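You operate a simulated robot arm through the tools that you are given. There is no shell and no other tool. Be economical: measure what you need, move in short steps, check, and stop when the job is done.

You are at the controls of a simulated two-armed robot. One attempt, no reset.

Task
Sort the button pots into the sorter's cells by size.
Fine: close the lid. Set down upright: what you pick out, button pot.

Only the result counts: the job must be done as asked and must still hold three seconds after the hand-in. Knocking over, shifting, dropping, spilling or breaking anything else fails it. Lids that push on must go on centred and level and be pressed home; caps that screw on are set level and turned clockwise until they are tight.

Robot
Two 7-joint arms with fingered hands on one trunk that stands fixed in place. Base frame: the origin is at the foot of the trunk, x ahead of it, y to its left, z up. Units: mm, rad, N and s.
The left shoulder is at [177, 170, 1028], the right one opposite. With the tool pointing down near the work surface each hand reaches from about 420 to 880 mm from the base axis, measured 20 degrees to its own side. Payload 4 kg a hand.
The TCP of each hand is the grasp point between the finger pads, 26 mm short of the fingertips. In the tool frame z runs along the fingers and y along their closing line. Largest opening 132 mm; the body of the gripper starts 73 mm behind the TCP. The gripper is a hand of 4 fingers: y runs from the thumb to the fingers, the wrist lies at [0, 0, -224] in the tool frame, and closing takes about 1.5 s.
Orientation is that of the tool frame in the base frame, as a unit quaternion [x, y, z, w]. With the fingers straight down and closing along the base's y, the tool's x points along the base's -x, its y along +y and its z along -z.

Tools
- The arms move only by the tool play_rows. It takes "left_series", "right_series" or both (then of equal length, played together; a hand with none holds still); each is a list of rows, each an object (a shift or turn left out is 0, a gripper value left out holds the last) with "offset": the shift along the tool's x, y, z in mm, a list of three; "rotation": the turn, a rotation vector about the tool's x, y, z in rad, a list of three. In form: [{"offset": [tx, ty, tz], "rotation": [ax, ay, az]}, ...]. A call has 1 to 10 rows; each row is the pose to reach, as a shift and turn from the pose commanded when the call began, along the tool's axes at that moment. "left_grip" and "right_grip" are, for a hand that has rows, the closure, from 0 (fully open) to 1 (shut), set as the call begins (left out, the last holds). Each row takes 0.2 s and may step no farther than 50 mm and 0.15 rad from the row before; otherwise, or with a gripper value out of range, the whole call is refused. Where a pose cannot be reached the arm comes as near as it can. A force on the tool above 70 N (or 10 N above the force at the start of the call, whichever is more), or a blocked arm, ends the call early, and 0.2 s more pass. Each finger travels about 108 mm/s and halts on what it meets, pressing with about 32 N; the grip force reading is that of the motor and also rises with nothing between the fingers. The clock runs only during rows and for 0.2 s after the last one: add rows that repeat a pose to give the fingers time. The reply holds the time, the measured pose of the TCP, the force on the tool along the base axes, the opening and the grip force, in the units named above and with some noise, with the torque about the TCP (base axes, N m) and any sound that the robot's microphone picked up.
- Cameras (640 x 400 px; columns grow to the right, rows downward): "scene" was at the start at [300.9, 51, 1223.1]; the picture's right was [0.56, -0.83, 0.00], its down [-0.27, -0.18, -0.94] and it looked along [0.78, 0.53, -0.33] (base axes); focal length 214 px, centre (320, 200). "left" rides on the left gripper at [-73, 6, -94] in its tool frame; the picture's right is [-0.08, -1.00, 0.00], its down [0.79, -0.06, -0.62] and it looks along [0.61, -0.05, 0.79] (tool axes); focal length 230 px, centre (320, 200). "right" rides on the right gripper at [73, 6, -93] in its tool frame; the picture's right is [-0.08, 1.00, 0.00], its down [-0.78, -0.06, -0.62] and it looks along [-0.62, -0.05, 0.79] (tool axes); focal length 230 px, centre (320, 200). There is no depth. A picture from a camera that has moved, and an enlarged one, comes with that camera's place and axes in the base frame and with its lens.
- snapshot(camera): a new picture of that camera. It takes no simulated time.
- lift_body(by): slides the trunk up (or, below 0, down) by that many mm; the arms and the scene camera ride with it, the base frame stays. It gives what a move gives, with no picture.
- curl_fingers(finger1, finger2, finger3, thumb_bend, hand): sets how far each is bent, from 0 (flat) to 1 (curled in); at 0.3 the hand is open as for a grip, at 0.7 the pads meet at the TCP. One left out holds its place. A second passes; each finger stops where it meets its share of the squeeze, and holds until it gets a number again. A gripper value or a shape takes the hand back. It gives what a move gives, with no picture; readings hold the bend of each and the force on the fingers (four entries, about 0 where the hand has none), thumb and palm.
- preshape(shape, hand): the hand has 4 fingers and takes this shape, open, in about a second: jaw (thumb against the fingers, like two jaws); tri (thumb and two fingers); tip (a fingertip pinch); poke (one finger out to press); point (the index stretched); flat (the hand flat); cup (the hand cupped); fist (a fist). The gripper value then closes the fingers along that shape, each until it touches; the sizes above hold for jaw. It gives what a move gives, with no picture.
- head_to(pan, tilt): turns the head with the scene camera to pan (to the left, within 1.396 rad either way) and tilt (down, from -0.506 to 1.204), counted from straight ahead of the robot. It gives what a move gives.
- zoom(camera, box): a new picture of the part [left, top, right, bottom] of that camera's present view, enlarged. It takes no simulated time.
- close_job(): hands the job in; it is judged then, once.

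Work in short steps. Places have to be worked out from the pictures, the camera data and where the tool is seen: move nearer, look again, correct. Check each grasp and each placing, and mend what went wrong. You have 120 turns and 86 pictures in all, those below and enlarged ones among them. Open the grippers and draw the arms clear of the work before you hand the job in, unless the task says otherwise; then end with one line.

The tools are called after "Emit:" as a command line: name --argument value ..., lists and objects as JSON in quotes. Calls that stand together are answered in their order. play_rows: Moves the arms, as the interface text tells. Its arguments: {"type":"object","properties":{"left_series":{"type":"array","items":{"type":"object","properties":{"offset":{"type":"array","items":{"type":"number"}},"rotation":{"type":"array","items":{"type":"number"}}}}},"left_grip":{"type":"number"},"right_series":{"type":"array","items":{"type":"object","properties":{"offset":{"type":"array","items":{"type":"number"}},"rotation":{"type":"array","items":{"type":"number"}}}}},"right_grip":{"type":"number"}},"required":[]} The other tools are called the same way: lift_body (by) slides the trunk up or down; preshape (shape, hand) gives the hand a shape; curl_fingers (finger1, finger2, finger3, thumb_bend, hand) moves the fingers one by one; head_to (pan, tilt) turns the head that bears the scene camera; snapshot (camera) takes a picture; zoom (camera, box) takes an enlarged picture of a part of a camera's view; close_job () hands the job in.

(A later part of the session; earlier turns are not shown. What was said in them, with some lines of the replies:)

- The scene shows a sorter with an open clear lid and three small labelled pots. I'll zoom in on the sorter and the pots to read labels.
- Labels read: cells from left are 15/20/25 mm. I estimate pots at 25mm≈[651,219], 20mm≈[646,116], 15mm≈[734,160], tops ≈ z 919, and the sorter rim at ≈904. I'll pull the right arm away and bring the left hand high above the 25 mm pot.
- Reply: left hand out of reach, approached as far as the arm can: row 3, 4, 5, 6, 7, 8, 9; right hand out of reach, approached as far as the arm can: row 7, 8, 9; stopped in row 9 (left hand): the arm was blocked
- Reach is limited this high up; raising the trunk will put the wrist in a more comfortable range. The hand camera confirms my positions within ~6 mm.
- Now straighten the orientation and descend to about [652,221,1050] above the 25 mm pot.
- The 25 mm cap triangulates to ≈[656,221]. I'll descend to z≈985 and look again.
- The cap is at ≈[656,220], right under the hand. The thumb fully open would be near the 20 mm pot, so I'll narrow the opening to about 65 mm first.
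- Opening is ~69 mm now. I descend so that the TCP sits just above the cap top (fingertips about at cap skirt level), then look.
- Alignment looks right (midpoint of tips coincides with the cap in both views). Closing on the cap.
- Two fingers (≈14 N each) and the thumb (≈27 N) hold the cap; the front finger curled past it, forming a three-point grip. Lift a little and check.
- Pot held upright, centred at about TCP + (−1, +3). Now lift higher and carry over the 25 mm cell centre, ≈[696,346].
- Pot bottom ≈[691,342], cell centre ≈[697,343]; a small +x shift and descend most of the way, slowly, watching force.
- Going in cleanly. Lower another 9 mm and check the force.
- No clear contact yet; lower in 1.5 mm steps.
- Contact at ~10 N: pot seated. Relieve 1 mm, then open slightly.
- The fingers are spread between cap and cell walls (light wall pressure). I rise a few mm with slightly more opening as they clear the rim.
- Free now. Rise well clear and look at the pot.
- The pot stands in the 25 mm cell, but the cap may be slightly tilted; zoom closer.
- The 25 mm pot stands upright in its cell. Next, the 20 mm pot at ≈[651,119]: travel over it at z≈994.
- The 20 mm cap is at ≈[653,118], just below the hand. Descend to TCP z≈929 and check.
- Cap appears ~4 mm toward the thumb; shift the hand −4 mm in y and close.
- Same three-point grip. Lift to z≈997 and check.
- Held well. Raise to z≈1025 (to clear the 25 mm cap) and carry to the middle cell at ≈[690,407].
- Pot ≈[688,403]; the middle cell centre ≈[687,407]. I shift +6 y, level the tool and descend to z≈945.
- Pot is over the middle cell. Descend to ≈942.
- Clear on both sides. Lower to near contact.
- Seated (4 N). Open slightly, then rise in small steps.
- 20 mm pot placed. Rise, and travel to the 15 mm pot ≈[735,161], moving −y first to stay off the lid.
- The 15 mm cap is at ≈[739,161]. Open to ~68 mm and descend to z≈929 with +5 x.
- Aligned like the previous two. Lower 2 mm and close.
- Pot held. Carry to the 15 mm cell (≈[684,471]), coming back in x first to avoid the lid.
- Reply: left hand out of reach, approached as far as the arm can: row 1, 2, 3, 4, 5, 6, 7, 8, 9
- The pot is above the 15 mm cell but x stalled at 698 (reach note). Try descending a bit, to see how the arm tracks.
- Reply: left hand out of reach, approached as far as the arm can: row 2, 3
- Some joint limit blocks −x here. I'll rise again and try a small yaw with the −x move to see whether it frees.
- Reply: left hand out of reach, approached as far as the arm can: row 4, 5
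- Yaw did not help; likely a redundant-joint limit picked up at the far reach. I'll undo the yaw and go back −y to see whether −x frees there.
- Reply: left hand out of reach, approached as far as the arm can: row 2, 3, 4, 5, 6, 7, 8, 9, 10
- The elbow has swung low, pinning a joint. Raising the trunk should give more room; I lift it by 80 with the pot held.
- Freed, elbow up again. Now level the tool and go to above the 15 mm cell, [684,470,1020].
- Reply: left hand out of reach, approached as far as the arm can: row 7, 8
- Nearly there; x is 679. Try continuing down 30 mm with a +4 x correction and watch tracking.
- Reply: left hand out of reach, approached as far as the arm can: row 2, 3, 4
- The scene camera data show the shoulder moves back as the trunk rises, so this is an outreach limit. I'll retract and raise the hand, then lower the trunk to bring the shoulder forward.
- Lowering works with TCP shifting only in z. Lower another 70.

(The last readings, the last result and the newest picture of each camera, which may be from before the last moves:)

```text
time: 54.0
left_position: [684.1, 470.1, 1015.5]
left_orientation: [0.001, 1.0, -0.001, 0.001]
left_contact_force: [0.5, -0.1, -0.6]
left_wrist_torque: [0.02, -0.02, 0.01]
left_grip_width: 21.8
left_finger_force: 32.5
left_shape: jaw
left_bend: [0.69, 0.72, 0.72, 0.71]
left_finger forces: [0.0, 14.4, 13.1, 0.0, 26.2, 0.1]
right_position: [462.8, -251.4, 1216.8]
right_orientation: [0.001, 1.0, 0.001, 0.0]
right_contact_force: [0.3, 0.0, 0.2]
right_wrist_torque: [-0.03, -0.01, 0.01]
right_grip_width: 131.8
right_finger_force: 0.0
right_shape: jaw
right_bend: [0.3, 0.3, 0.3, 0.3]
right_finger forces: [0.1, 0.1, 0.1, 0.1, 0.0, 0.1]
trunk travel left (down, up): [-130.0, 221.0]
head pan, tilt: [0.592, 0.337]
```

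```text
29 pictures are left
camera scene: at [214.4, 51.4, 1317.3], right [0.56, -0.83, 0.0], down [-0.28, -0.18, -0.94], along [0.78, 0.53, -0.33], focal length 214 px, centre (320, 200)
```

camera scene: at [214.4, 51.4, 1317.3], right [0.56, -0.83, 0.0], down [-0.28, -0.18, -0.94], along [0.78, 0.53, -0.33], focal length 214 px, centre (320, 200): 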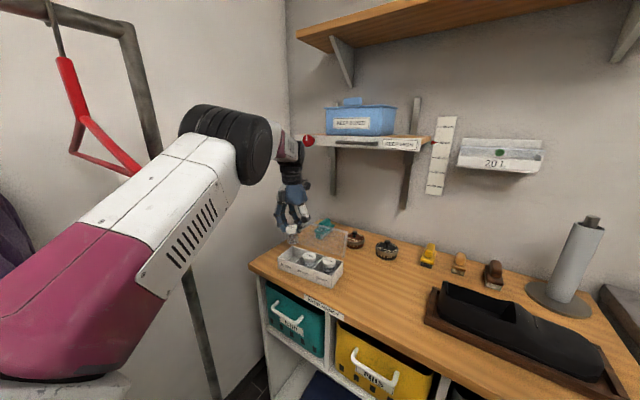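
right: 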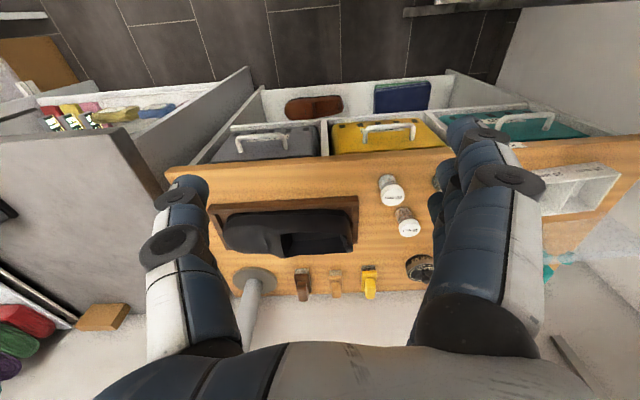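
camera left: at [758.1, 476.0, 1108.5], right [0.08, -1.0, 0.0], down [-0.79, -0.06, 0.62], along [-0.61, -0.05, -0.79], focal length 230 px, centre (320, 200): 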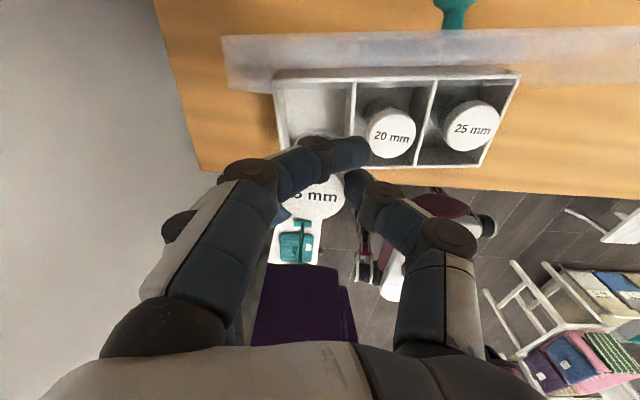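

Reached [684,470]; cell centre ≈[682,473] from the hand camera. Descend to z≈947.

Emit:
play_rows --left_series '[{"offset": [0, 0, 20]}, {"offset": [0, 0, 40]}, {"offset": [0, 0, 56]}, {"offset": [0, 0, 68]}, {"offset": [0, 0, 68]}]'

Emit:
snapshot --camera "left"

Emit:
zoom --camera "scene" --box '[265, 220, 355, 300]'

```text
time: 55.2
left_position: [683.6, 469.8, 947.7]
left_orientation: [0.0, 1.0, 0.0, 0.001]
left_contact_force: [1.2, -0.4, -0.2]
left_wrist_torque: [0.01, 0.02, -0.04]
left_grip_width: 21.8
left_finger_force: 32.2
left_shape: jaw
left_bend: [0.69, 0.72, 0.72, 0.71]
left_finger forces: [0.0, 14.4, 13.1, 0.0, 26.1, 0.0]
right_position: [461.2, -251.3, 1215.9]
right_orientation: [0.0, 1.0, 0.002, 0.0]
right_contact_force: [0.7, -0.3, 0.5]
right_wrist_torque: [-0.01, -0.04, 0.01]
right_grip_width: 131.9
right_finger_force: 0.0
right_shape: jaw
right_bend: [0.3, 0.3, 0.3, 0.3]
right_finger forces: [0.1, 0.1, 0.0, 0.0, 0.1, 0.1]
trunk travel left (down, up): [-130.0, 221.0]
head pan, tilt: [0.592, 0.337]
```

```text
28 pictures are left
camera left: at [757.6, 475.4, 1041.7], right [0.08, -1.0, 0.0], down [-0.79, -0.06, 0.62], along [-0.61, -0.05, -0.79], focal length 230 px, centre (320, 200)
```

left: 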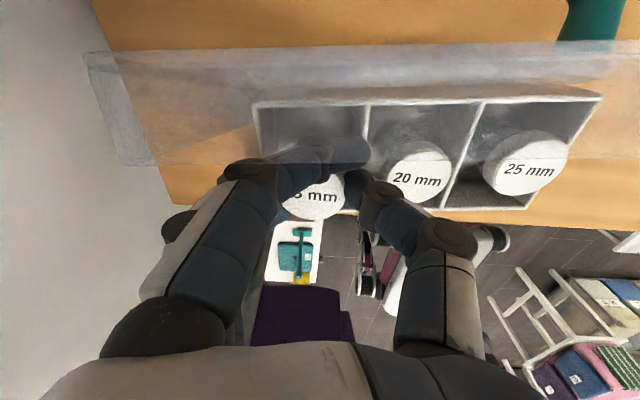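

```text
5.00 times, centred on (310, 260) of scene
camera zoom: at [213.8, 51.0, 1317.5], right [0.56, -0.83, 0.0], down [-0.27, -0.18, -0.94], along [0.78, 0.53, -0.33], focal length 1072 px, centre (370, -100)
```

zoom: 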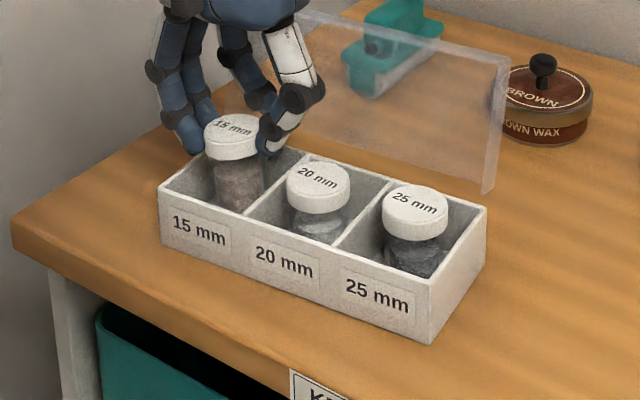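

Clear, with the thumb close to the 20 mm cap; shift +2 y and lower to near contact.

Emit:
play_rows --left_series '[{"offset": [0, 2, 3]}, {"offset": [0, 2, 8]}, {"offset": [0, 2, 13]}, {"offset": [0, 2, 15.5]}, {"offset": [0, 2, 15.5]}]'

Emit:
play_rows --left_series '[{"offset": [0, 0, 1]}, {"offset": [0, 0, 2]}, {"offset": [0, 0, 2]}]'

Emit:
zoom --camera "scene" --box '[265, 220, 355, 300]'

```text
time: 56.4
left_position: [684.4, 471.9, 932.7]
left_orientation: [0.0, 1.0, 0.001, 0.001]
left_contact_force: [-1.0, -0.1, -1.2]
left_wrist_torque: [-0.01, -0.01, 0.06]
left_grip_width: 21.9
left_finger_force: 31.4
left_shape: jaw
left_bend: [0.69, 0.72, 0.72, 0.71]
left_finger forces: [0.0, 14.4, 13.1, 0.0, 26.1, 0.1]
right_position: [463.0, -250.9, 1216.7]
right_orientation: [0.0, 1.0, 0.001, 0.0]
right_contact_force: [-0.1, 0.0, 0.0]
right_wrist_torque: [0.02, -0.02, 0.0]
right_grip_width: 131.9
right_finger_force: 0.0
right_shape: jaw
right_bend: [0.3, 0.3, 0.3, 0.3]
right_finger forces: [0.0, 0.1, 0.1, 0.0, 0.1, 0.1]
trunk travel left (down, up): [-130.0, 221.0]
head pan, tilt: [0.592, 0.337]
```

```text
time: 57.2
left_position: [685.0, 472.8, 931.4]
left_orientation: [0.0, 1.0, 0.0, 0.002]
left_contact_force: [0.2, 0.3, 4.5]
left_wrist_torque: [0.1, 0.05, -0.02]
left_grip_width: 22.2
left_finger_force: 31.9
left_shape: jaw
left_bend: [0.69, 0.72, 0.72, 0.71]
left_finger forces: [0.0, 14.5, 13.5, 0.1, 26.9, 0.0]
right_position: [461.8, -251.4, 1216.0]
right_orientation: [0.0, 1.0, 0.001, 0.0]
right_contact_force: [-0.6, 0.5, 0.3]
right_wrist_torque: [0.01, 0.0, -0.01]
right_grip_width: 132.0
right_finger_force: 0.0
right_shape: jaw
right_bend: [0.3, 0.3, 0.3, 0.3]
right_finger forces: [0.0, 0.0, 0.0, 0.0, 0.0, 0.0]
trunk travel left (down, up): [-130.0, 221.0]
head pan, tilt: [0.592, 0.337]
```

```text
5.00 times, centred on (310, 260) of scene
camera zoom: at [213.4, 50.7, 1317.7], right [0.56, -0.83, 0.0], down [-0.27, -0.18, -0.94], along [0.78, 0.53, -0.33], focal length 1072 px, centre (370, -100)
```

zoom: 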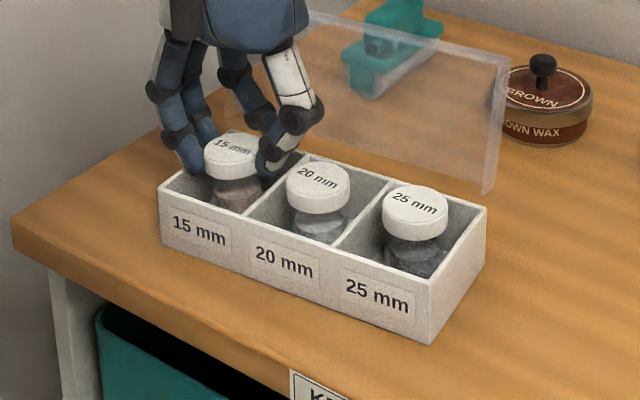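

Seated (≈4.5 N). Release slightly and rise in small steps.

Emit:
play_rows --left_series '[{"offset": [0, 0, 0]}, {"offset": [0, 0, 0]}, {"offset": [0, 0, 0]}]' --left_grip 0.63

Emit:
play_rows --left_series '[{"offset": [0, 0, -2]}, {"offset": [0, 0, -5]}, {"offset": [0, 0, -8]}, {"offset": [0, 0, -8]}]'

Emit:
play_rows --left_series '[{"offset": [0, 0, -15]}, {"offset": [0, 0, -45]}, {"offset": [0, 0, -85]}, {"offset": [30, 20, -110]}, {"offset": [70, 20, -115]}, {"offset": [110, 20, -115]}, {"offset": [110, 20, -115]}]'

Emit:
zoom --camera "scene" --box '[265, 220, 355, 300]'

Emit:
snapshot --camera "left"

```text
time: 58.0
left_position: [683.9, 470.3, 930.5]
left_orientation: [-0.001, 1.0, 0.0, 0.002]
left_contact_force: [-0.8, -0.6, 2.9]
left_wrist_torque: [0.09, 0.08, 0.04]
left_grip_width: 47.5
left_finger_force: 0.1
left_shape: jaw
left_bend: [0.73, 0.74, 0.74, 0.7]
left_finger forces: [0.0, 0.9, 2.4, 0.0, 0.2, 0.0]
right_position: [462.2, -252.5, 1216.2]
right_orientation: [0.0, 1.0, 0.002, 0.0]
right_contact_force: [0.6, -0.7, 0.5]
right_wrist_torque: [0.0, -0.03, 0.0]
right_grip_width: 132.0
right_finger_force: 0.0
right_shape: jaw
right_bend: [0.3, 0.3, 0.3, 0.3]
right_finger forces: [0.1, 0.1, 0.0, 0.1, 0.1, 0.0]
trunk travel left (down, up): [-130.0, 221.0]
head pan, tilt: [0.592, 0.337]
```

```text
time: 59.0
left_position: [684.0, 472.7, 937.7]
left_orientation: [0.0, 1.0, -0.001, 0.001]
left_contact_force: [-0.3, 0.6, 1.1]
left_wrist_torque: [-0.02, -0.01, -0.02]
left_grip_width: 48.1
left_finger_force: 0.0
left_shape: jaw
left_bend: [0.73, 0.74, 0.74, 0.7]
left_finger forces: [0.1, 0.0, 0.1, 0.0, 0.0, 0.0]
right_position: [462.4, -251.1, 1215.8]
right_orientation: [0.0, 1.0, 0.001, -0.001]
right_contact_force: [-0.2, -0.1, 0.5]
right_wrist_torque: [0.01, -0.02, -0.01]
right_grip_width: 132.0
right_finger_force: 0.0
right_shape: jaw
right_bend: [0.3, 0.3, 0.3, 0.3]
right_finger forces: [0.0, 0.0, 0.0, 0.0, 0.0, 0.0]
trunk travel left (down, up): [-130.0, 221.0]
head pan, tilt: [0.592, 0.337]
```

```text
time: 60.6
left_position: [574.6, 491.2, 1052.4]
left_orientation: [0.0, 1.0, 0.001, 0.0]
left_contact_force: [0.1, -0.2, 0.0]
left_wrist_torque: [0.01, 0.01, -0.01]
left_grip_width: 48.3
left_finger_force: 0.0
left_shape: jaw
left_bend: [0.73, 0.74, 0.74, 0.7]
left_finger forces: [0.1, 0.0, 0.1, 0.0, 0.1, 0.1]
right_position: [463.5, -250.6, 1216.4]
right_orientation: [0.0, 1.0, 0.0, 0.0]
right_contact_force: [0.5, -0.9, -0.2]
right_wrist_torque: [-0.01, 0.03, 0.01]
right_grip_width: 131.6
right_finger_force: 0.1
right_shape: jaw
right_bend: [0.3, 0.3, 0.3, 0.3]
right_finger forces: [0.0, 0.0, 0.0, 0.0, 0.0, 0.0]
trunk travel left (down, up): [-130.0, 221.0]
head pan, tilt: [0.592, 0.337]
```

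```text
5.00 times, centred on (310, 260) of scene
camera zoom: at [214.7, 51.1, 1317.1], right [0.56, -0.83, 0.0], down [-0.28, -0.18, -0.94], along [0.78, 0.53, -0.33], focal length 1072 px, centre (370, -100)
```

zoom: 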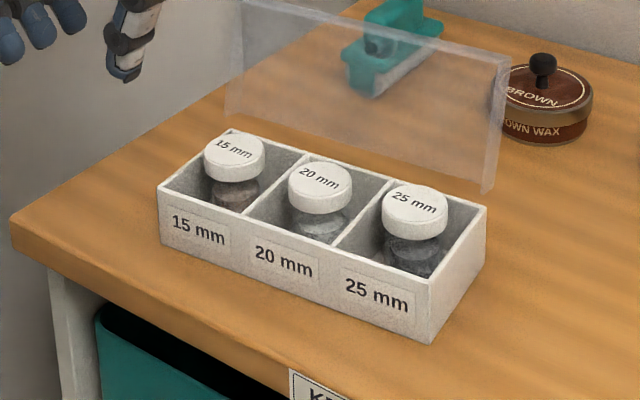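

```text
24 pictures are left
camera left: at [648.2, 497.0, 1146.7], right [0.08, -1.0, 0.0], down [-0.79, -0.06, 0.62], along [-0.61, -0.05, -0.79], focal length 230 px, centre (320, 200)
```

left: 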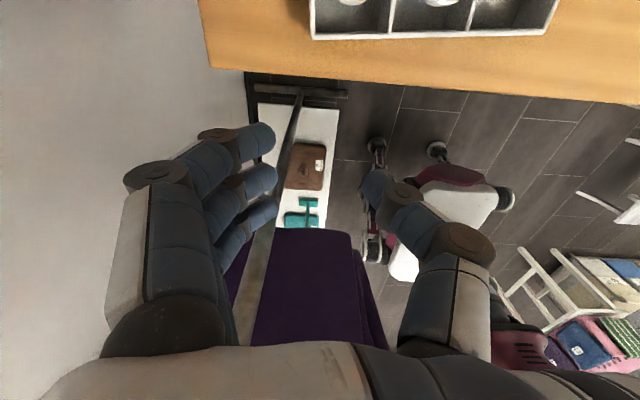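

All three pots stand upright in the right cells. "Close the lid" is listed as fine, so I check whether the lid's depth would accommodate the caps: zoom on the lid.

Emit:
zoom --camera "scene" --box '[290, 216, 346, 262]'

Emit:
zoom --camera "scene" --box '[322, 220, 342, 265]'

```text
8.70 times, centred on (318, 239) of scene
camera zoom: at [214.7, 51.1, 1317.1], right [0.56, -0.83, 0.0], down [-0.28, -0.18, -0.94], along [0.78, 0.53, -0.33], focal length 1865 px, centre (337, -139)
```

zoom: 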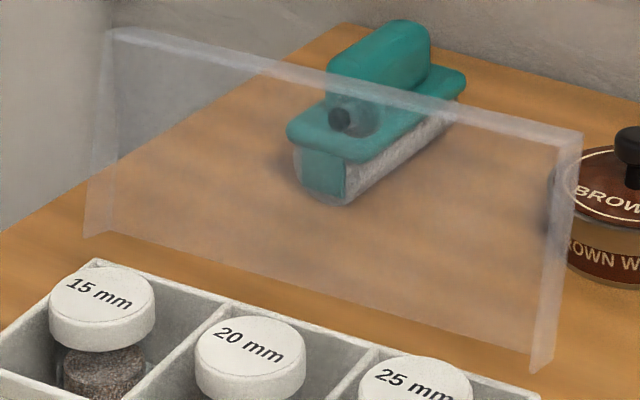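

```text
8.89 times, centred on (332, 242) of scene
camera zoom: at [214.7, 51.1, 1317.1], right [0.56, -0.83, 0.0], down [-0.28, -0.18, -0.94], along [0.78, 0.53, -0.33], focal length 1906 px, centre (213, -178)
```

zoom: 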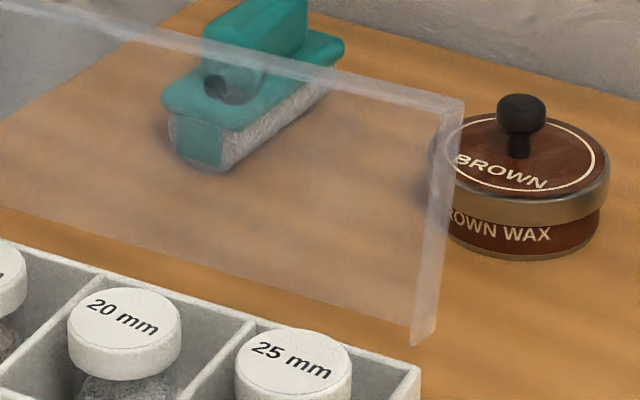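

The lid is a shallow hollow cover with a skirt of ~20+ mm, so it can close over the caps. I'll close it by pushing its top forward from behind with one finger; set the "point" shape and see where the finger is.

Emit:
preshape --shape "point" --hand "left"

Emit:
snapshot --camera "left"

Emit:
snapshot --camera "scene"

```text
time: 61.5
left_position: [574.1, 491.0, 1054.6]
left_orientation: [0.0, 1.0, 0.0, 0.001]
left_contact_force: [-0.1, 0.8, 0.7]
left_wrist_torque: [0.01, 0.01, 0.05]
left_grip_width: 126.1
left_finger_force: 0.2
left_shape: point
left_bend: [0.28, 1.0, 1.0, 0.54]
left_finger forces: [0.0, 0.0, 0.0, 0.0, 0.1, 0.0]
right_position: [462.0, -250.0, 1215.8]
right_orientation: [0.0, 1.0, 0.001, 0.001]
right_contact_force: [0.4, -0.1, 0.5]
right_wrist_torque: [0.0, -0.01, 0.01]
right_grip_width: 131.9
right_finger_force: 0.1
right_shape: jaw
right_bend: [0.3, 0.3, 0.3, 0.3]
right_finger forces: [0.1, 0.0, 0.0, 0.0, 0.0, 0.0]
trunk travel left (down, up): [-130.0, 221.0]
head pan, tilt: [0.592, 0.337]
```

```text
21 pictures are left
camera left: at [648.0, 496.9, 1147.4], right [0.08, -1.0, 0.0], down [-0.79, -0.06, 0.62], along [-0.61, -0.05, -0.79], focal length 230 px, centre (320, 200)
```

left: 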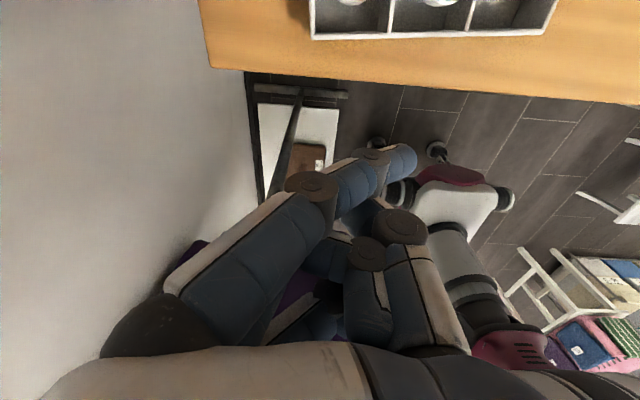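

```text
20 pictures are left
camera scene: at [214.0, 51.0, 1317.4], right [0.56, -0.83, 0.0], down [-0.27, -0.18, -0.94], along [0.78, 0.53, -0.33], focal length 214 px, centre (320, 200)
```

scene: 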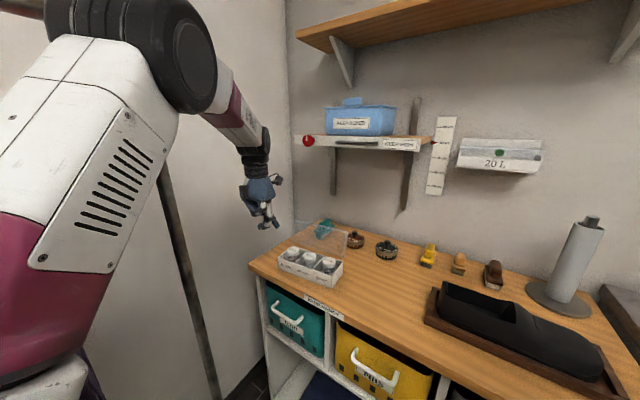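

I'd rather use the open jaw turned 90°, with the three fingers behind the lid and the thumb well in front, so the reach stays modest. Restore jaw shape and yaw +90° about the tool axis here.

Emit:
preshape --shape "jaw" --hand "left"

Emit:
play_rows --left_series '[{"offset": [0, 0, -10], "rotation": [0, 0, 0.145]}, {"offset": [0, 0, -20], "rotation": [0, 0, 0.29]}, {"offset": [0, 0, -30], "rotation": [0, 0, 0.435]}, {"offset": [0, 0, -40], "rotation": [0, 0, 0.58]}, {"offset": [0, 0, -50], "rotation": [0, 0, 0.725]}, {"offset": [0, 0, -60], "rotation": [0, 0, 0.87]}, {"offset": [0, 0, -60], "rotation": [0, 0, 1.015]}, {"offset": [0, 0, -60], "rotation": [0, 0, 1.16]}, {"offset": [0, 0, -60], "rotation": [0, 0, 1.3]}, {"offset": [0, 0, -60], "rotation": [0, 0, 1.4]}]' --left_grip 0

```text
time: 62.4
left_position: [574.7, 491.4, 1052.9]
left_orientation: [0.0, 1.0, -0.001, 0.001]
left_contact_force: [0.3, -0.5, 0.3]
left_wrist_torque: [0.02, -0.03, 0.0]
left_grip_width: 132.0
left_finger_force: 0.0
left_shape: jaw
left_bend: [0.3, 0.3, 0.3, 0.3]
left_finger forces: [0.0, 0.0, 0.0, 0.0, 0.0, 0.0]
right_position: [462.8, -251.7, 1215.0]
right_orientation: [0.001, 1.0, 0.0, 0.001]
right_contact_force: [0.5, 0.6, -0.2]
right_wrist_torque: [0.0, 0.02, 0.01]
right_grip_width: 132.0
right_finger_force: 0.0
right_shape: jaw
right_bend: [0.3, 0.3, 0.3, 0.3]
right_finger forces: [0.1, 0.0, 0.1, 0.0, 0.0, 0.0]
trunk travel left (down, up): [-130.0, 221.0]
head pan, tilt: [0.592, 0.337]
```

```text
time: 64.6
left_position: [574.4, 490.8, 1113.0]
left_orientation: [0.645, 0.764, 0.001, 0.001]
left_contact_force: [-0.5, -0.1, -0.2]
left_wrist_torque: [-0.02, 0.04, 0.0]
left_grip_width: 132.1
left_finger_force: 0.1
left_shape: jaw
left_bend: [0.3, 0.3, 0.3, 0.3]
left_finger forces: [0.1, 0.0, 0.1, 0.0, 0.0, 0.1]
right_position: [460.9, -251.9, 1216.2]
right_orientation: [0.0, 1.0, 0.001, 0.0]
right_contact_force: [-0.3, -0.5, -1.0]
right_wrist_torque: [-0.01, 0.01, 0.0]
right_grip_width: 131.7
right_finger_force: 0.2
right_shape: jaw
right_bend: [0.3, 0.3, 0.3, 0.3]
right_finger forces: [0.0, 0.0, 0.0, 0.1, 0.1, 0.0]
trunk travel left (down, up): [-130.0, 221.0]
head pan, tilt: [0.592, 0.337]
```

The fingers now point along +x, aligned with the sorter. Lower the trunk 40 for reach, then move above the lid at ≈[740,410].

Emit:
lift_body --by -40

Emit:
play_rows --left_series '[{"offset": [-20, 30, -10]}, {"offset": [-45, 60, -10]}, {"offset": [-70, 90, -10]}, {"offset": [-90, 120, -10]}, {"offset": [-107, 150, -10]}, {"offset": [-107, 150, -10]}]'

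Emit:
snapshot --camera "left"

Emit:
zoom --camera "scene" --box '[230, 150, 370, 300]'

```text
time: 65.5
left_position: [572.0, 490.9, 1075.4]
left_orientation: [0.644, 0.765, 0.002, 0.002]
left_contact_force: [-1.2, -0.1, -0.2]
left_wrist_torque: [0.01, -0.04, 0.02]
left_grip_width: 131.9
left_finger_force: 0.0
left_shape: jaw
left_bend: [0.3, 0.3, 0.3, 0.3]
left_finger forces: [0.0, 0.0, 0.0, 0.0, 0.0, 0.1]
right_position: [459.9, -252.0, 1178.7]
right_orientation: [0.0, 1.0, 0.0, 0.003]
right_contact_force: [0.5, -0.1, -0.3]
right_wrist_torque: [0.04, -0.05, 0.01]
right_grip_width: 131.8
right_finger_force: 0.1
right_shape: jaw
right_bend: [0.3, 0.3, 0.3, 0.3]
right_finger forces: [0.0, 0.0, 0.0, 0.1, 0.0, 0.1]
trunk travel left (down, up): [-90.0, 261.0]
head pan, tilt: [0.592, 0.337]
```

```text
time: 66.9
left_position: [738.2, 410.8, 1085.7]
left_orientation: [0.644, 0.765, 0.001, 0.001]
left_contact_force: [-0.8, -0.6, 0.3]
left_wrist_torque: [0.0, -0.06, -0.01]
left_grip_width: 132.0
left_finger_force: 0.1
left_shape: jaw
left_bend: [0.3, 0.3, 0.3, 0.3]
left_finger forces: [0.0, 0.0, 0.1, 0.0, 0.0, 0.1]
right_position: [461.1, -250.9, 1176.7]
right_orientation: [0.001, 1.0, 0.001, 0.0]
right_contact_force: [0.3, 0.7, 0.4]
right_wrist_torque: [0.01, -0.06, 0.02]
right_grip_width: 131.9
right_finger_force: 0.0
right_shape: jaw
right_bend: [0.3, 0.3, 0.3, 0.3]
right_finger forces: [0.1, 0.1, 0.1, 0.0, 0.1, 0.0]
trunk travel left (down, up): [-90.0, 261.0]
head pan, tilt: [0.592, 0.337]
```

```text
19 pictures are left
camera left: at [757.0, 340.0, 1179.4], right [-0.97, -0.25, 0.0], down [-0.2, 0.76, 0.62], along [-0.15, 0.6, -0.79], focal length 230 px, centre (320, 200)
```

left: 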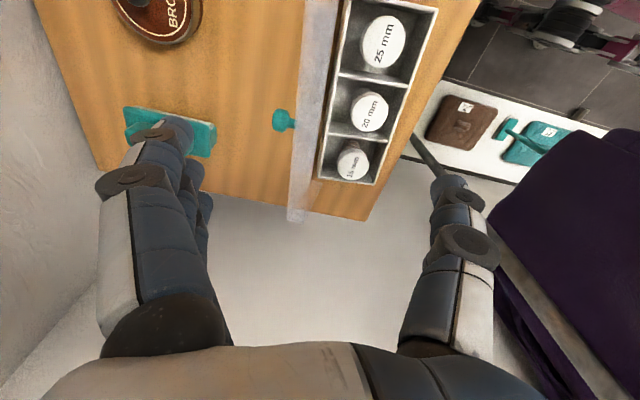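

```text
2.67 times, centred on (300, 225) of scene
camera zoom: at [255.6, 50.5, 1272.2], right [0.56, -0.83, 0.0], down [-0.27, -0.18, -0.94], along [0.78, 0.53, -0.33], focal length 572 px, centre (373, 133)
```

zoom: 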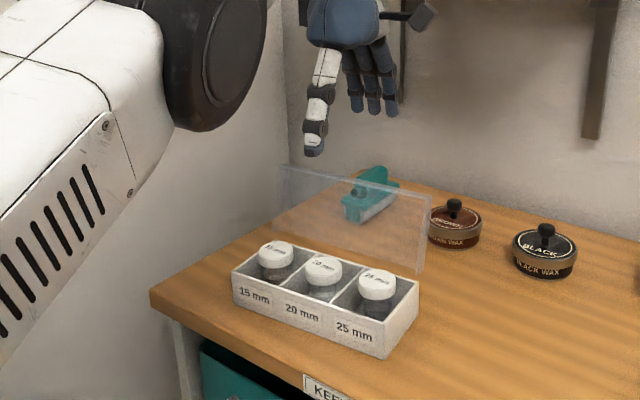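

The lid stands edge-on: top spans x≈743–764, z≈995. Fingers are behind (x≈805+), thumb in front at x≈672. Descend 98 mm to z≈987.

Emit:
play_rows --left_series '[{"offset": [0, 0, 30]}, {"offset": [0, 0, 60]}, {"offset": [0, 0, 85]}, {"offset": [0, 0, 98]}, {"offset": [0, 0, 98]}]'

Emit:
snapshot --camera "left"

Emit:
zoom --camera "scene" --box '[260, 180, 370, 290]'

```text
time: 68.1
left_position: [739.4, 411.6, 984.3]
left_orientation: [0.645, 0.765, 0.001, 0.001]
left_contact_force: [0.8, 0.0, -0.2]
left_wrist_torque: [-0.01, 0.0, 0.0]
left_grip_width: 131.9
left_finger_force: 0.1
left_shape: jaw
left_bend: [0.3, 0.3, 0.3, 0.3]
left_finger forces: [0.0, 0.1, 0.0, 0.1, 0.0, 0.0]
right_position: [462.5, -251.4, 1176.6]
right_orientation: [0.0, 1.0, 0.001, 0.001]
right_contact_force: [-0.2, 0.7, 0.3]
right_wrist_torque: [0.01, -0.02, 0.01]
right_grip_width: 131.9
right_finger_force: 0.0
right_shape: jaw
right_bend: [0.3, 0.3, 0.3, 0.3]
right_finger forces: [0.0, 0.0, 0.0, 0.0, 0.0, 0.0]
trunk travel left (down, up): [-90.0, 261.0]
head pan, tilt: [0.592, 0.337]
```

```text
17 pictures are left
camera left: at [758.1, 340.6, 1078.6], right [-0.97, -0.25, 0.0], down [-0.19, 0.76, 0.62], along [-0.15, 0.6, -0.79], focal length 230 px, centre (320, 200)
```

left: 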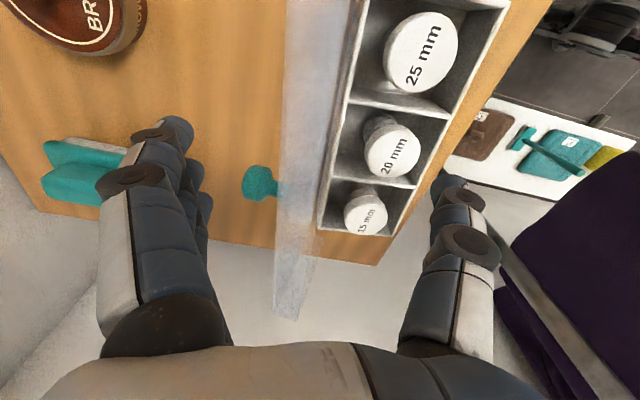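

```text
3.64 times, centred on (315, 235) of scene
camera zoom: at [256.9, 51.0, 1271.6], right [0.56, -0.83, 0.0], down [-0.27, -0.18, -0.94], along [0.78, 0.53, -0.33], focal length 780 px, centre (338, 73)
```

zoom: 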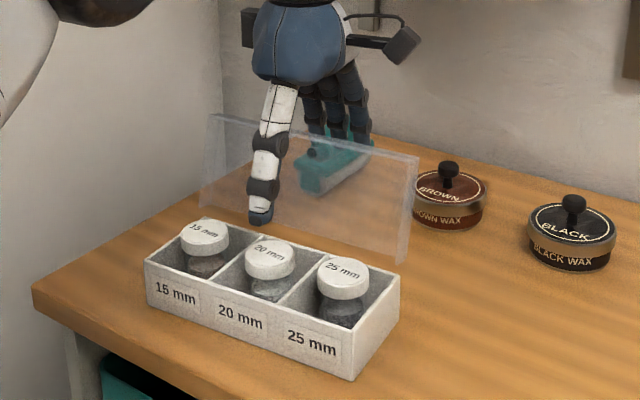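

Straddling well. Move −x (tool −y) 45 mm and check for contact.

Emit:
play_rows --left_series '[{"offset": [0, -15, 0]}, {"offset": [0, -30, 0]}, {"offset": [0, -40, 0]}, {"offset": [0, -48, 0]}, {"offset": [0, -48, 0]}]'

Emit:
snapshot --camera "left"

```text
time: 69.3
left_position: [693.2, 404.1, 987.0]
left_orientation: [0.644, 0.765, 0.001, 0.001]
left_contact_force: [3.1, 2.3, 8.6]
left_wrist_torque: [0.07, -0.57, 0.09]
left_grip_width: 131.6
left_finger_force: 0.1
left_shape: jaw
left_bend: [0.3, 0.25, 0.3, 0.3]
left_finger forces: [0.0, 7.8, 0.0, 0.0, 0.0, 0.0]
right_position: [461.4, -250.3, 1177.1]
right_orientation: [0.0, 1.0, 0.001, 0.001]
right_contact_force: [0.5, -0.5, -0.2]
right_wrist_torque: [0.01, -0.03, -0.01]
right_grip_width: 132.1
right_finger_force: 0.2
right_shape: jaw
right_bend: [0.3, 0.3, 0.3, 0.3]
right_finger forces: [0.0, 0.0, 0.0, 0.0, 0.0, 0.1]
trunk travel left (down, up): [-90.0, 261.0]
head pan, tilt: [0.592, 0.337]
```

```text
15 pictures are left
camera left: at [711.9, 332.9, 1080.5], right [-0.97, -0.25, 0.0], down [-0.2, 0.76, 0.62], along [-0.15, 0.6, -0.79], focal length 230 px, centre (320, 200)
```

left: 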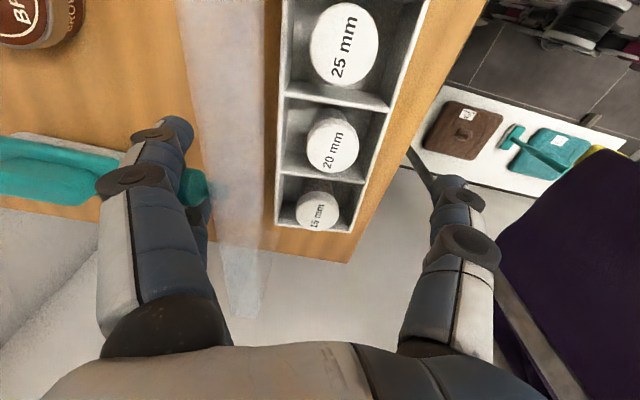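

A light contact on the middle finger: it is touching the lid's teal knob (≈[770,415,976]) from behind. Continue pushing gently 18 mm and check.

Emit:
play_rows --left_series '[{"offset": [0, -6, 0]}, {"offset": [0, -12, 0]}, {"offset": [0, -18, 0]}, {"offset": [0, -18, 0]}]'

Emit:
zoom --camera "scene" --box '[260, 180, 370, 290]'

```text
time: 70.3
left_position: [676.1, 400.7, 988.4]
left_orientation: [0.644, 0.765, 0.001, 0.002]
left_contact_force: [5.4, 3.9, 13.6]
left_wrist_torque: [0.18, -1.15, 0.24]
left_grip_width: 131.9
left_finger_force: 0.1
left_shape: jaw
left_bend: [0.3, 0.21, 0.3, 0.3]
left_finger forces: [0.0, 13.0, 0.1, 0.1, 0.0, 0.0]
right_position: [461.8, -250.7, 1176.8]
right_orientation: [0.0, 1.0, 0.001, 0.001]
right_contact_force: [0.3, 0.2, -0.4]
right_wrist_torque: [0.01, -0.02, -0.01]
right_grip_width: 132.1
right_finger_force: 0.0
right_shape: jaw
right_bend: [0.3, 0.3, 0.3, 0.3]
right_finger forces: [0.0, 0.0, 0.0, 0.0, 0.0, 0.0]
trunk travel left (down, up): [-90.0, 261.0]
head pan, tilt: [0.592, 0.337]
```

```text
3.64 times, centred on (315, 235) of scene
camera zoom: at [255.9, 50.6, 1272.0], right [0.56, -0.83, 0.0], down [-0.27, -0.18, -0.94], along [0.78, 0.53, -0.33], focal length 780 px, centre (338, 73)
```

zoom: 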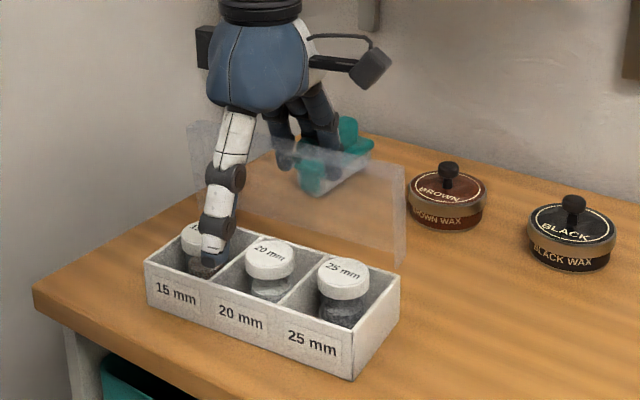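

The lid is tilting forward, sorter unmoved. Continue 24 mm with a slight rise.

Emit:
play_rows --left_series '[{"offset": [0, -8, -2]}, {"offset": [0, -16, -4]}, {"offset": [0, -24, -6]}, {"offset": [0, -24, -6]}]'

Emit:
zoom --camera "scene" --box '[260, 180, 370, 290]'

```text
time: 71.3
left_position: [652.2, 395.4, 990.4]
left_orientation: [0.644, 0.765, 0.001, 0.0]
left_contact_force: [0.3, 0.1, 0.8]
left_wrist_torque: [0.0, 0.02, 0.01]
left_grip_width: 131.8
left_finger_force: 0.2
left_shape: jaw
left_bend: [0.3, 0.29, 0.3, 0.3]
left_finger forces: [0.0, 0.3, 0.0, 0.0, 0.0, 0.0]
right_position: [462.9, -251.1, 1174.4]
right_orientation: [0.0, 1.0, 0.001, 0.0]
right_contact_force: [0.8, 0.1, -0.7]
right_wrist_torque: [-0.01, 0.02, 0.02]
right_grip_width: 132.2
right_finger_force: 0.0
right_shape: jaw
right_bend: [0.3, 0.3, 0.3, 0.3]
right_finger forces: [0.0, 0.0, 0.0, 0.0, 0.0, 0.0]
trunk travel left (down, up): [-90.0, 261.0]
head pan, tilt: [0.592, 0.337]
```

```text
3.64 times, centred on (315, 235) of scene
camera zoom: at [257.2, 51.1, 1271.5], right [0.56, -0.83, 0.0], down [-0.27, -0.18, -0.94], along [0.78, 0.53, -0.33], focal length 780 px, centre (338, 73)
```

zoom: 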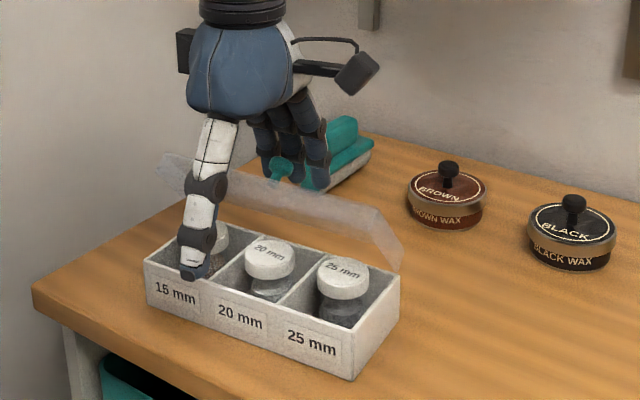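

The lid is past ~40°, force nearly nil. Continue 25 mm and see whether it falls on its own.

Emit:
play_rows --left_series '[{"offset": [0, -8, 0]}, {"offset": [0, -16, 0]}, {"offset": [0, -25, 0]}, {"offset": [0, -25, 0]}]'

Emit:
zoom --camera "scene" --box '[260, 180, 370, 290]'

```text
time: 72.3
left_position: [627.0, 393.8, 989.8]
left_orientation: [0.644, 0.765, 0.001, 0.001]
left_contact_force: [1.0, -0.5, -0.1]
left_wrist_torque: [0.0, 0.01, -0.03]
left_grip_width: 131.7
left_finger_force: 0.1
left_shape: jaw
left_bend: [0.3, 0.29, 0.3, 0.3]
left_finger forces: [0.0, 0.1, 0.0, 0.0, 0.0, 0.0]
right_position: [462.9, -252.4, 1176.0]
right_orientation: [0.0, 1.0, 0.001, 0.0]
right_contact_force: [-1.1, -0.8, 0.1]
right_wrist_torque: [0.03, 0.01, 0.03]
right_grip_width: 131.6
right_finger_force: 0.1
right_shape: jaw
right_bend: [0.3, 0.3, 0.3, 0.3]
right_finger forces: [0.0, 0.0, 0.0, 0.0, 0.0, 0.0]
trunk travel left (down, up): [-90.0, 261.0]
head pan, tilt: [0.592, 0.337]
```

```text
3.64 times, centred on (315, 235) of scene
camera zoom: at [257.1, 51.1, 1271.5], right [0.56, -0.83, 0.0], down [-0.27, -0.18, -0.94], along [0.78, 0.53, -0.33], focal length 780 px, centre (338, 73)
```

zoom: 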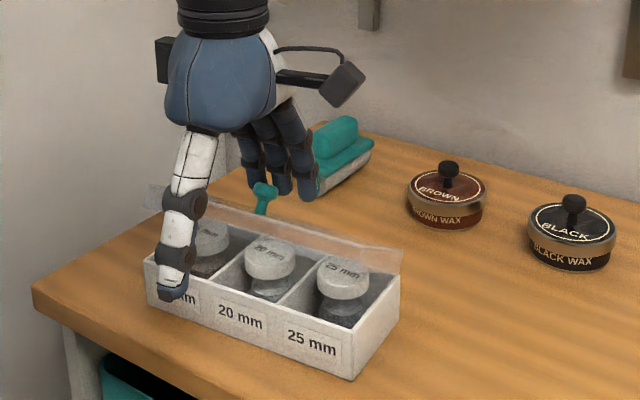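

The lid has come lower and moves by itself or with friction. Raise the hand out of the way and look.

Emit:
play_rows --left_series '[{"offset": [0, 0, -25]}, {"offset": [0, 0, -50]}, {"offset": [0, 0, -70]}, {"offset": [0, 0, -70]}]'

Emit:
zoom --camera "scene" --box '[260, 180, 370, 290]'

```text
time: 73.3
left_position: [627.3, 392.3, 1062.7]
left_orientation: [0.645, 0.764, 0.001, 0.001]
left_contact_force: [0.5, 0.0, 0.4]
left_wrist_torque: [-0.01, 0.01, 0.01]
left_grip_width: 132.0
left_finger_force: 0.1
left_shape: jaw
left_bend: [0.3, 0.3, 0.3, 0.3]
left_finger forces: [0.1, 0.1, 0.1, 0.0, 0.0, 0.1]
right_position: [462.7, -250.6, 1176.1]
right_orientation: [0.0, 1.0, 0.001, 0.0]
right_contact_force: [-0.5, 0.1, -0.6]
right_wrist_torque: [0.01, 0.02, 0.02]
right_grip_width: 131.9
right_finger_force: 0.1
right_shape: jaw
right_bend: [0.3, 0.3, 0.3, 0.3]
right_finger forces: [0.0, 0.0, 0.1, 0.1, 0.0, 0.1]
trunk travel left (down, up): [-90.0, 261.0]
head pan, tilt: [0.592, 0.337]
```

```text
3.64 times, centred on (315, 235) of scene
camera zoom: at [257.2, 51.1, 1271.5], right [0.56, -0.83, 0.0], down [-0.27, -0.18, -0.94], along [0.78, 0.53, -0.33], focal length 780 px, centre (338, 73)
```

zoom: 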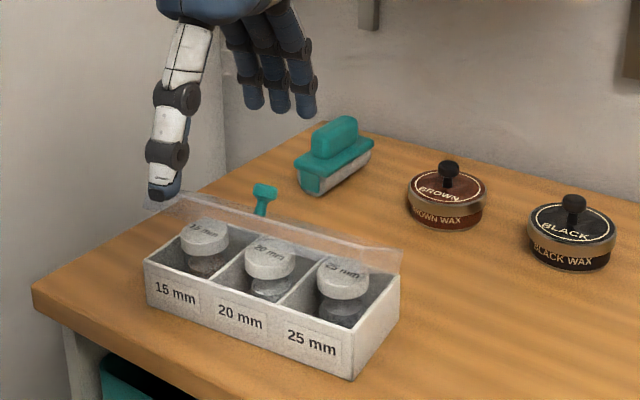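

The lid rests at ~40° (friction hinge) with the teal knob on top. I'll close the fingers into a blunt tip, move over [692,365], beside the knob, and press down gently.

Emit:
play_rows --left_series '[{"offset": [-12, 20, -5]}, {"offset": [-25, 40, -5]}, {"offset": [-37, 59, -5]}, {"offset": [-37, 59, -5]}, {"offset": [-37, 59, -5]}, {"offset": [-37, 59, -5]}, {"offset": [-37, 59, -5]}, {"offset": [-37, 59, -5]}]' --left_grip 1.0

Emit:
snapshot --camera "left"

```text
time: 75.1
left_position: [691.3, 366.7, 1068.8]
left_orientation: [0.644, 0.765, 0.0, 0.0]
left_contact_force: [-0.4, 0.1, -0.3]
left_wrist_torque: [0.0, 0.01, 0.0]
left_grip_width: 0.0
left_finger_force: 32.5
left_shape: jaw
left_bend: [0.69, 0.57, 0.69, 0.67]
left_finger forces: [0.0, 0.0, 0.0, 0.0, 0.0, 0.0]
right_position: [462.8, -251.2, 1176.3]
right_orientation: [0.0, 1.0, 0.0, 0.001]
right_contact_force: [0.2, 0.5, 0.2]
right_wrist_torque: [0.01, 0.04, 0.02]
right_grip_width: 131.9
right_finger_force: 0.0
right_shape: jaw
right_bend: [0.3, 0.3, 0.3, 0.3]
right_finger forces: [0.0, 0.0, 0.0, 0.0, 0.0, 0.0]
trunk travel left (down, up): [-90.0, 261.0]
head pan, tilt: [0.592, 0.337]
```

```text
10 pictures are left
camera left: at [710.1, 295.0, 1162.5], right [-0.97, -0.25, 0.0], down [-0.19, 0.76, 0.62], along [-0.15, 0.6, -0.79], focal length 230 px, centre (320, 200)
```

left: 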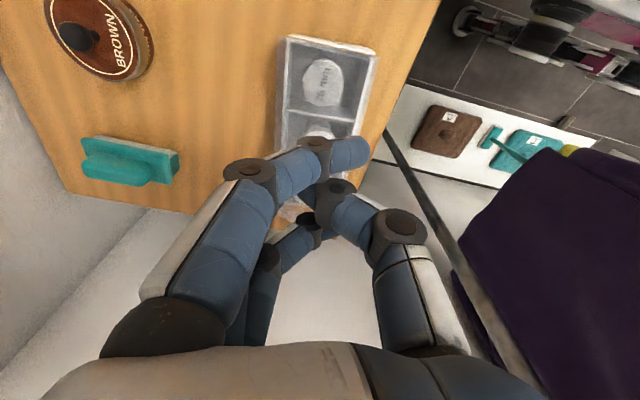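

The lid is below. Descend gradually, watching the force.

Emit:
play_rows --left_series '[{"offset": [0, 0, 25]}, {"offset": [0, 0, 50]}, {"offset": [0, 0, 65]}, {"offset": [0, 0, 75]}, {"offset": [0, 0, 80]}, {"offset": [0, 0, 85]}, {"offset": [0, 0, 85]}]'

Emit:
zoom --camera "scene" --box '[260, 180, 370, 290]'

```text
time: 76.7
left_position: [690.7, 365.0, 981.6]
left_orientation: [0.644, 0.765, 0.001, 0.001]
left_contact_force: [0.0, 0.7, -0.3]
left_wrist_torque: [0.0, -0.01, -0.01]
left_grip_width: 0.0
left_finger_force: 31.9
left_shape: jaw
left_bend: [0.69, 0.57, 0.69, 0.67]
left_finger forces: [0.0, 0.0, 0.0, 0.1, 0.1, 0.0]
right_position: [463.1, -251.1, 1175.0]
right_orientation: [0.0, 1.0, 0.001, 0.0]
right_contact_force: [0.9, -0.3, 0.6]
right_wrist_torque: [-0.01, -0.01, 0.02]
right_grip_width: 131.7
right_finger_force: 0.0
right_shape: jaw
right_bend: [0.3, 0.3, 0.3, 0.3]
right_finger forces: [0.0, 0.0, 0.0, 0.0, 0.0, 0.0]
trunk travel left (down, up): [-90.0, 261.0]
head pan, tilt: [0.592, 0.337]
```

```text
3.64 times, centred on (315, 235) of scene
camera zoom: at [257.0, 51.0, 1271.6], right [0.56, -0.83, 0.0], down [-0.27, -0.18, -0.94], along [0.78, 0.53, -0.33], focal length 780 px, centre (338, 73)
```

zoom: 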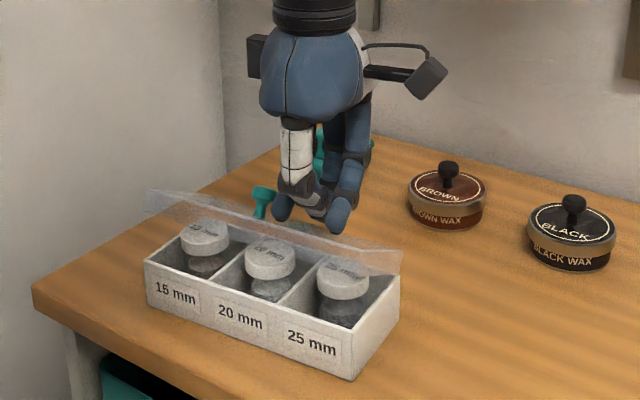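

No contact yet. Continue down another 20 mm in small steps.

Emit:
play_rows --left_series '[{"offset": [0, 0, 5]}, {"offset": [0, 0, 10]}, {"offset": [0, 0, 15]}, {"offset": [0, 0, 20]}, {"offset": [0, 0, 20]}]'

Emit:
zoom --camera "scene" --box '[260, 180, 370, 290]'

```text
time: 77.9
left_position: [691.4, 364.9, 961.7]
left_orientation: [0.644, 0.765, 0.0, 0.001]
left_contact_force: [-1.0, 0.8, 0.0]
left_wrist_torque: [0.0, 0.02, -0.01]
left_grip_width: 0.3
left_finger_force: 31.8
left_shape: jaw
left_bend: [0.69, 0.57, 0.69, 0.67]
left_finger forces: [0.0, 0.1, 0.0, 0.1, 0.0, 0.1]
right_position: [461.5, -252.0, 1177.4]
right_orientation: [0.0, 1.0, 0.001, -0.001]
right_contact_force: [0.4, -1.0, 0.2]
right_wrist_torque: [0.02, -0.01, 0.03]
right_grip_width: 131.9
right_finger_force: 0.1
right_shape: jaw
right_bend: [0.3, 0.3, 0.3, 0.3]
right_finger forces: [0.1, 0.0, 0.0, 0.1, 0.0, 0.0]
trunk travel left (down, up): [-90.0, 261.0]
head pan, tilt: [0.592, 0.337]
```

```text
3.64 times, centred on (315, 235) of scene
camera zoom: at [257.0, 51.0, 1271.6], right [0.56, -0.83, 0.0], down [-0.27, -0.18, -0.94], along [0.78, 0.53, -0.33], focal length 780 px, centre (338, 73)
```

zoom: 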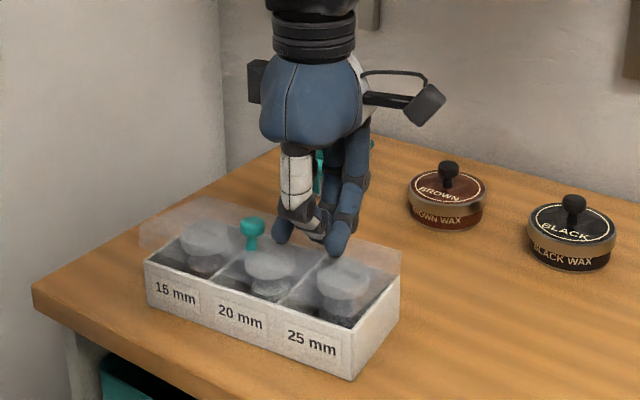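

The lid follows down with hardly any force. Continue 12 mm more.

Emit:
play_rows --left_series '[{"offset": [0, 0, 3]}, {"offset": [0, 0, 6]}, {"offset": [0, 0, 9]}, {"offset": [0, 0, 12]}, {"offset": [0, 0, 12]}]'

Emit:
zoom --camera "scene" --box '[260, 180, 370, 290]'

```text
time: 79.1
left_position: [690.5, 364.9, 954.5]
left_orientation: [0.644, 0.765, 0.006, 0.003]
left_contact_force: [3.5, 4.6, 31.4]
left_wrist_torque: [0.23, -0.57, 0.06]
left_grip_width: 0.0
left_finger_force: 31.8
left_shape: jaw
left_bend: [0.69, 0.63, 0.69, 0.68]
left_finger forces: [0.0, 0.0, 0.0, 0.0, 0.0, 0.0]
right_position: [458.2, -250.1, 1178.9]
right_orientation: [0.001, 1.0, 0.002, 0.001]
right_contact_force: [0.3, -0.7, 0.9]
right_wrist_torque: [0.0, 0.0, -0.02]
right_grip_width: 132.1
right_finger_force: 0.0
right_shape: jaw
right_bend: [0.3, 0.3, 0.3, 0.3]
right_finger forces: [0.0, 0.1, 0.0, 0.0, 0.0, 0.0]
trunk travel left (down, up): [-90.0, 261.0]
head pan, tilt: [0.592, 0.337]
```

```text
3.64 times, centred on (315, 235) of scene
camera zoom: at [253.7, 49.9, 1273.0], right [0.56, -0.83, 0.0], down [-0.27, -0.18, -0.94], along [0.78, 0.53, -0.33], focal length 780 px, centre (338, 73)
```

zoom: 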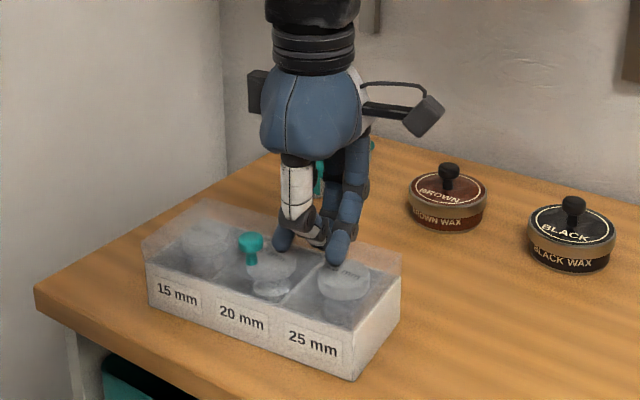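

The lid is down on the box, seated firmly (31 N). Lift away and verify.

Emit:
play_rows --left_series '[{"offset": [0, 0, -15]}, {"offset": [0, 0, -50]}, {"offset": [0, 0, -95]}, {"offset": [10, -40, -120]}, {"offset": [25, -80, -130]}, {"offset": [45, -120, -130]}, {"offset": [60, -150, -130]}, {"offset": [60, -150, -130]}]'

Emit:
zoom --camera "scene" --box '[270, 200, 360, 290]'

```text
time: 80.9
left_position: [534.5, 399.3, 1078.2]
left_orientation: [0.643, 0.766, -0.001, 0.003]
left_contact_force: [0.5, 0.0, -0.6]
left_wrist_torque: [-0.03, 0.01, -0.01]
left_grip_width: 0.3
left_finger_force: 32.1
left_shape: jaw
left_bend: [0.69, 0.59, 0.69, 0.68]
left_finger forces: [0.0, 0.0, 0.1, 0.0, 0.1, 0.1]
right_position: [462.6, -250.9, 1175.7]
right_orientation: [0.0, 1.0, 0.001, 0.0]
right_contact_force: [-0.6, 0.5, 0.5]
right_wrist_torque: [0.02, 0.01, -0.02]
right_grip_width: 132.0
right_finger_force: 0.0
right_shape: jaw
right_bend: [0.3, 0.3, 0.3, 0.3]
right_finger forces: [0.0, 0.1, 0.1, 0.0, 0.0, 0.0]
trunk travel left (down, up): [-90.0, 261.0]
head pan, tilt: [0.592, 0.337]
```

```text
4.44 times, centred on (315, 245) of scene
camera zoom: at [257.2, 50.5, 1271.5], right [0.56, -0.83, 0.0], down [-0.27, -0.18, -0.94], along [0.78, 0.53, -0.33], focal length 953 px, centre (342, 0)
```

zoom: 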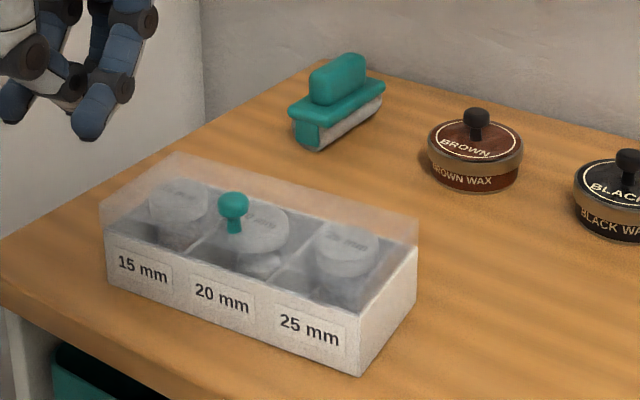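

The lid looks level and closed. Open the gripper clear of the work and take one close look.

Emit:
play_rows --left_series '[{"offset": [10, -20, -10]}, {"offset": [20, -40, -10]}, {"offset": [20, -40, -10]}, {"offset": [20, -40, -10]}, {"offset": [20, -40, -10]}, {"offset": [20, -40, -10]}, {"offset": [20, -40, -10]}]' --left_grip 0

Emit:
zoom --camera "scene" --box '[280, 230, 332, 286]'

```text
time: 82.5
left_position: [486.7, 420.3, 1082.9]
left_orientation: [0.634, 0.773, -0.013, 0.014]
left_contact_force: [0.1, 0.5, 0.2]
left_wrist_torque: [-0.02, 0.03, 0.0]
left_grip_width: 131.6
left_finger_force: 0.1
left_shape: jaw
left_bend: [0.3, 0.3, 0.3, 0.3]
left_finger forces: [0.0, 0.0, 0.0, 0.0, 0.1, 0.0]
right_position: [462.0, -251.3, 1177.0]
right_orientation: [0.0, 1.0, 0.001, 0.0]
right_contact_force: [0.0, 0.5, 0.7]
right_wrist_torque: [-0.04, -0.01, 0.0]
right_grip_width: 131.8
right_finger_force: 0.1
right_shape: jaw
right_bend: [0.3, 0.3, 0.3, 0.3]
right_finger forces: [0.1, 0.0, 0.0, 0.0, 0.0, 0.0]
trunk travel left (down, up): [-90.0, 261.0]
head pan, tilt: [0.592, 0.337]
```

```text
7.14 times, centred on (306, 258) of scene
camera zoom: at [257.1, 51.0, 1271.6], right [0.56, -0.83, 0.0], down [-0.27, -0.18, -0.94], along [0.78, 0.53, -0.33], focal length 1532 px, centre (420, -214)
```

zoom: 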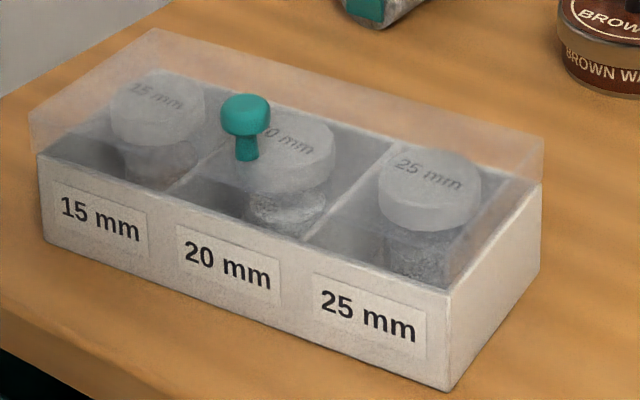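

The lid is flush on the rim, all three pots stand upright under it in their matching cells, and both hands are open and clear. I'm handing the job in.

Emit:
close_job

```text
The job is handed in.
```

The 15, 20 and 25 mm pots are standing upright in their matching cells, the lid is closed flush over them, and both hands are open and clear; the job is handed in.
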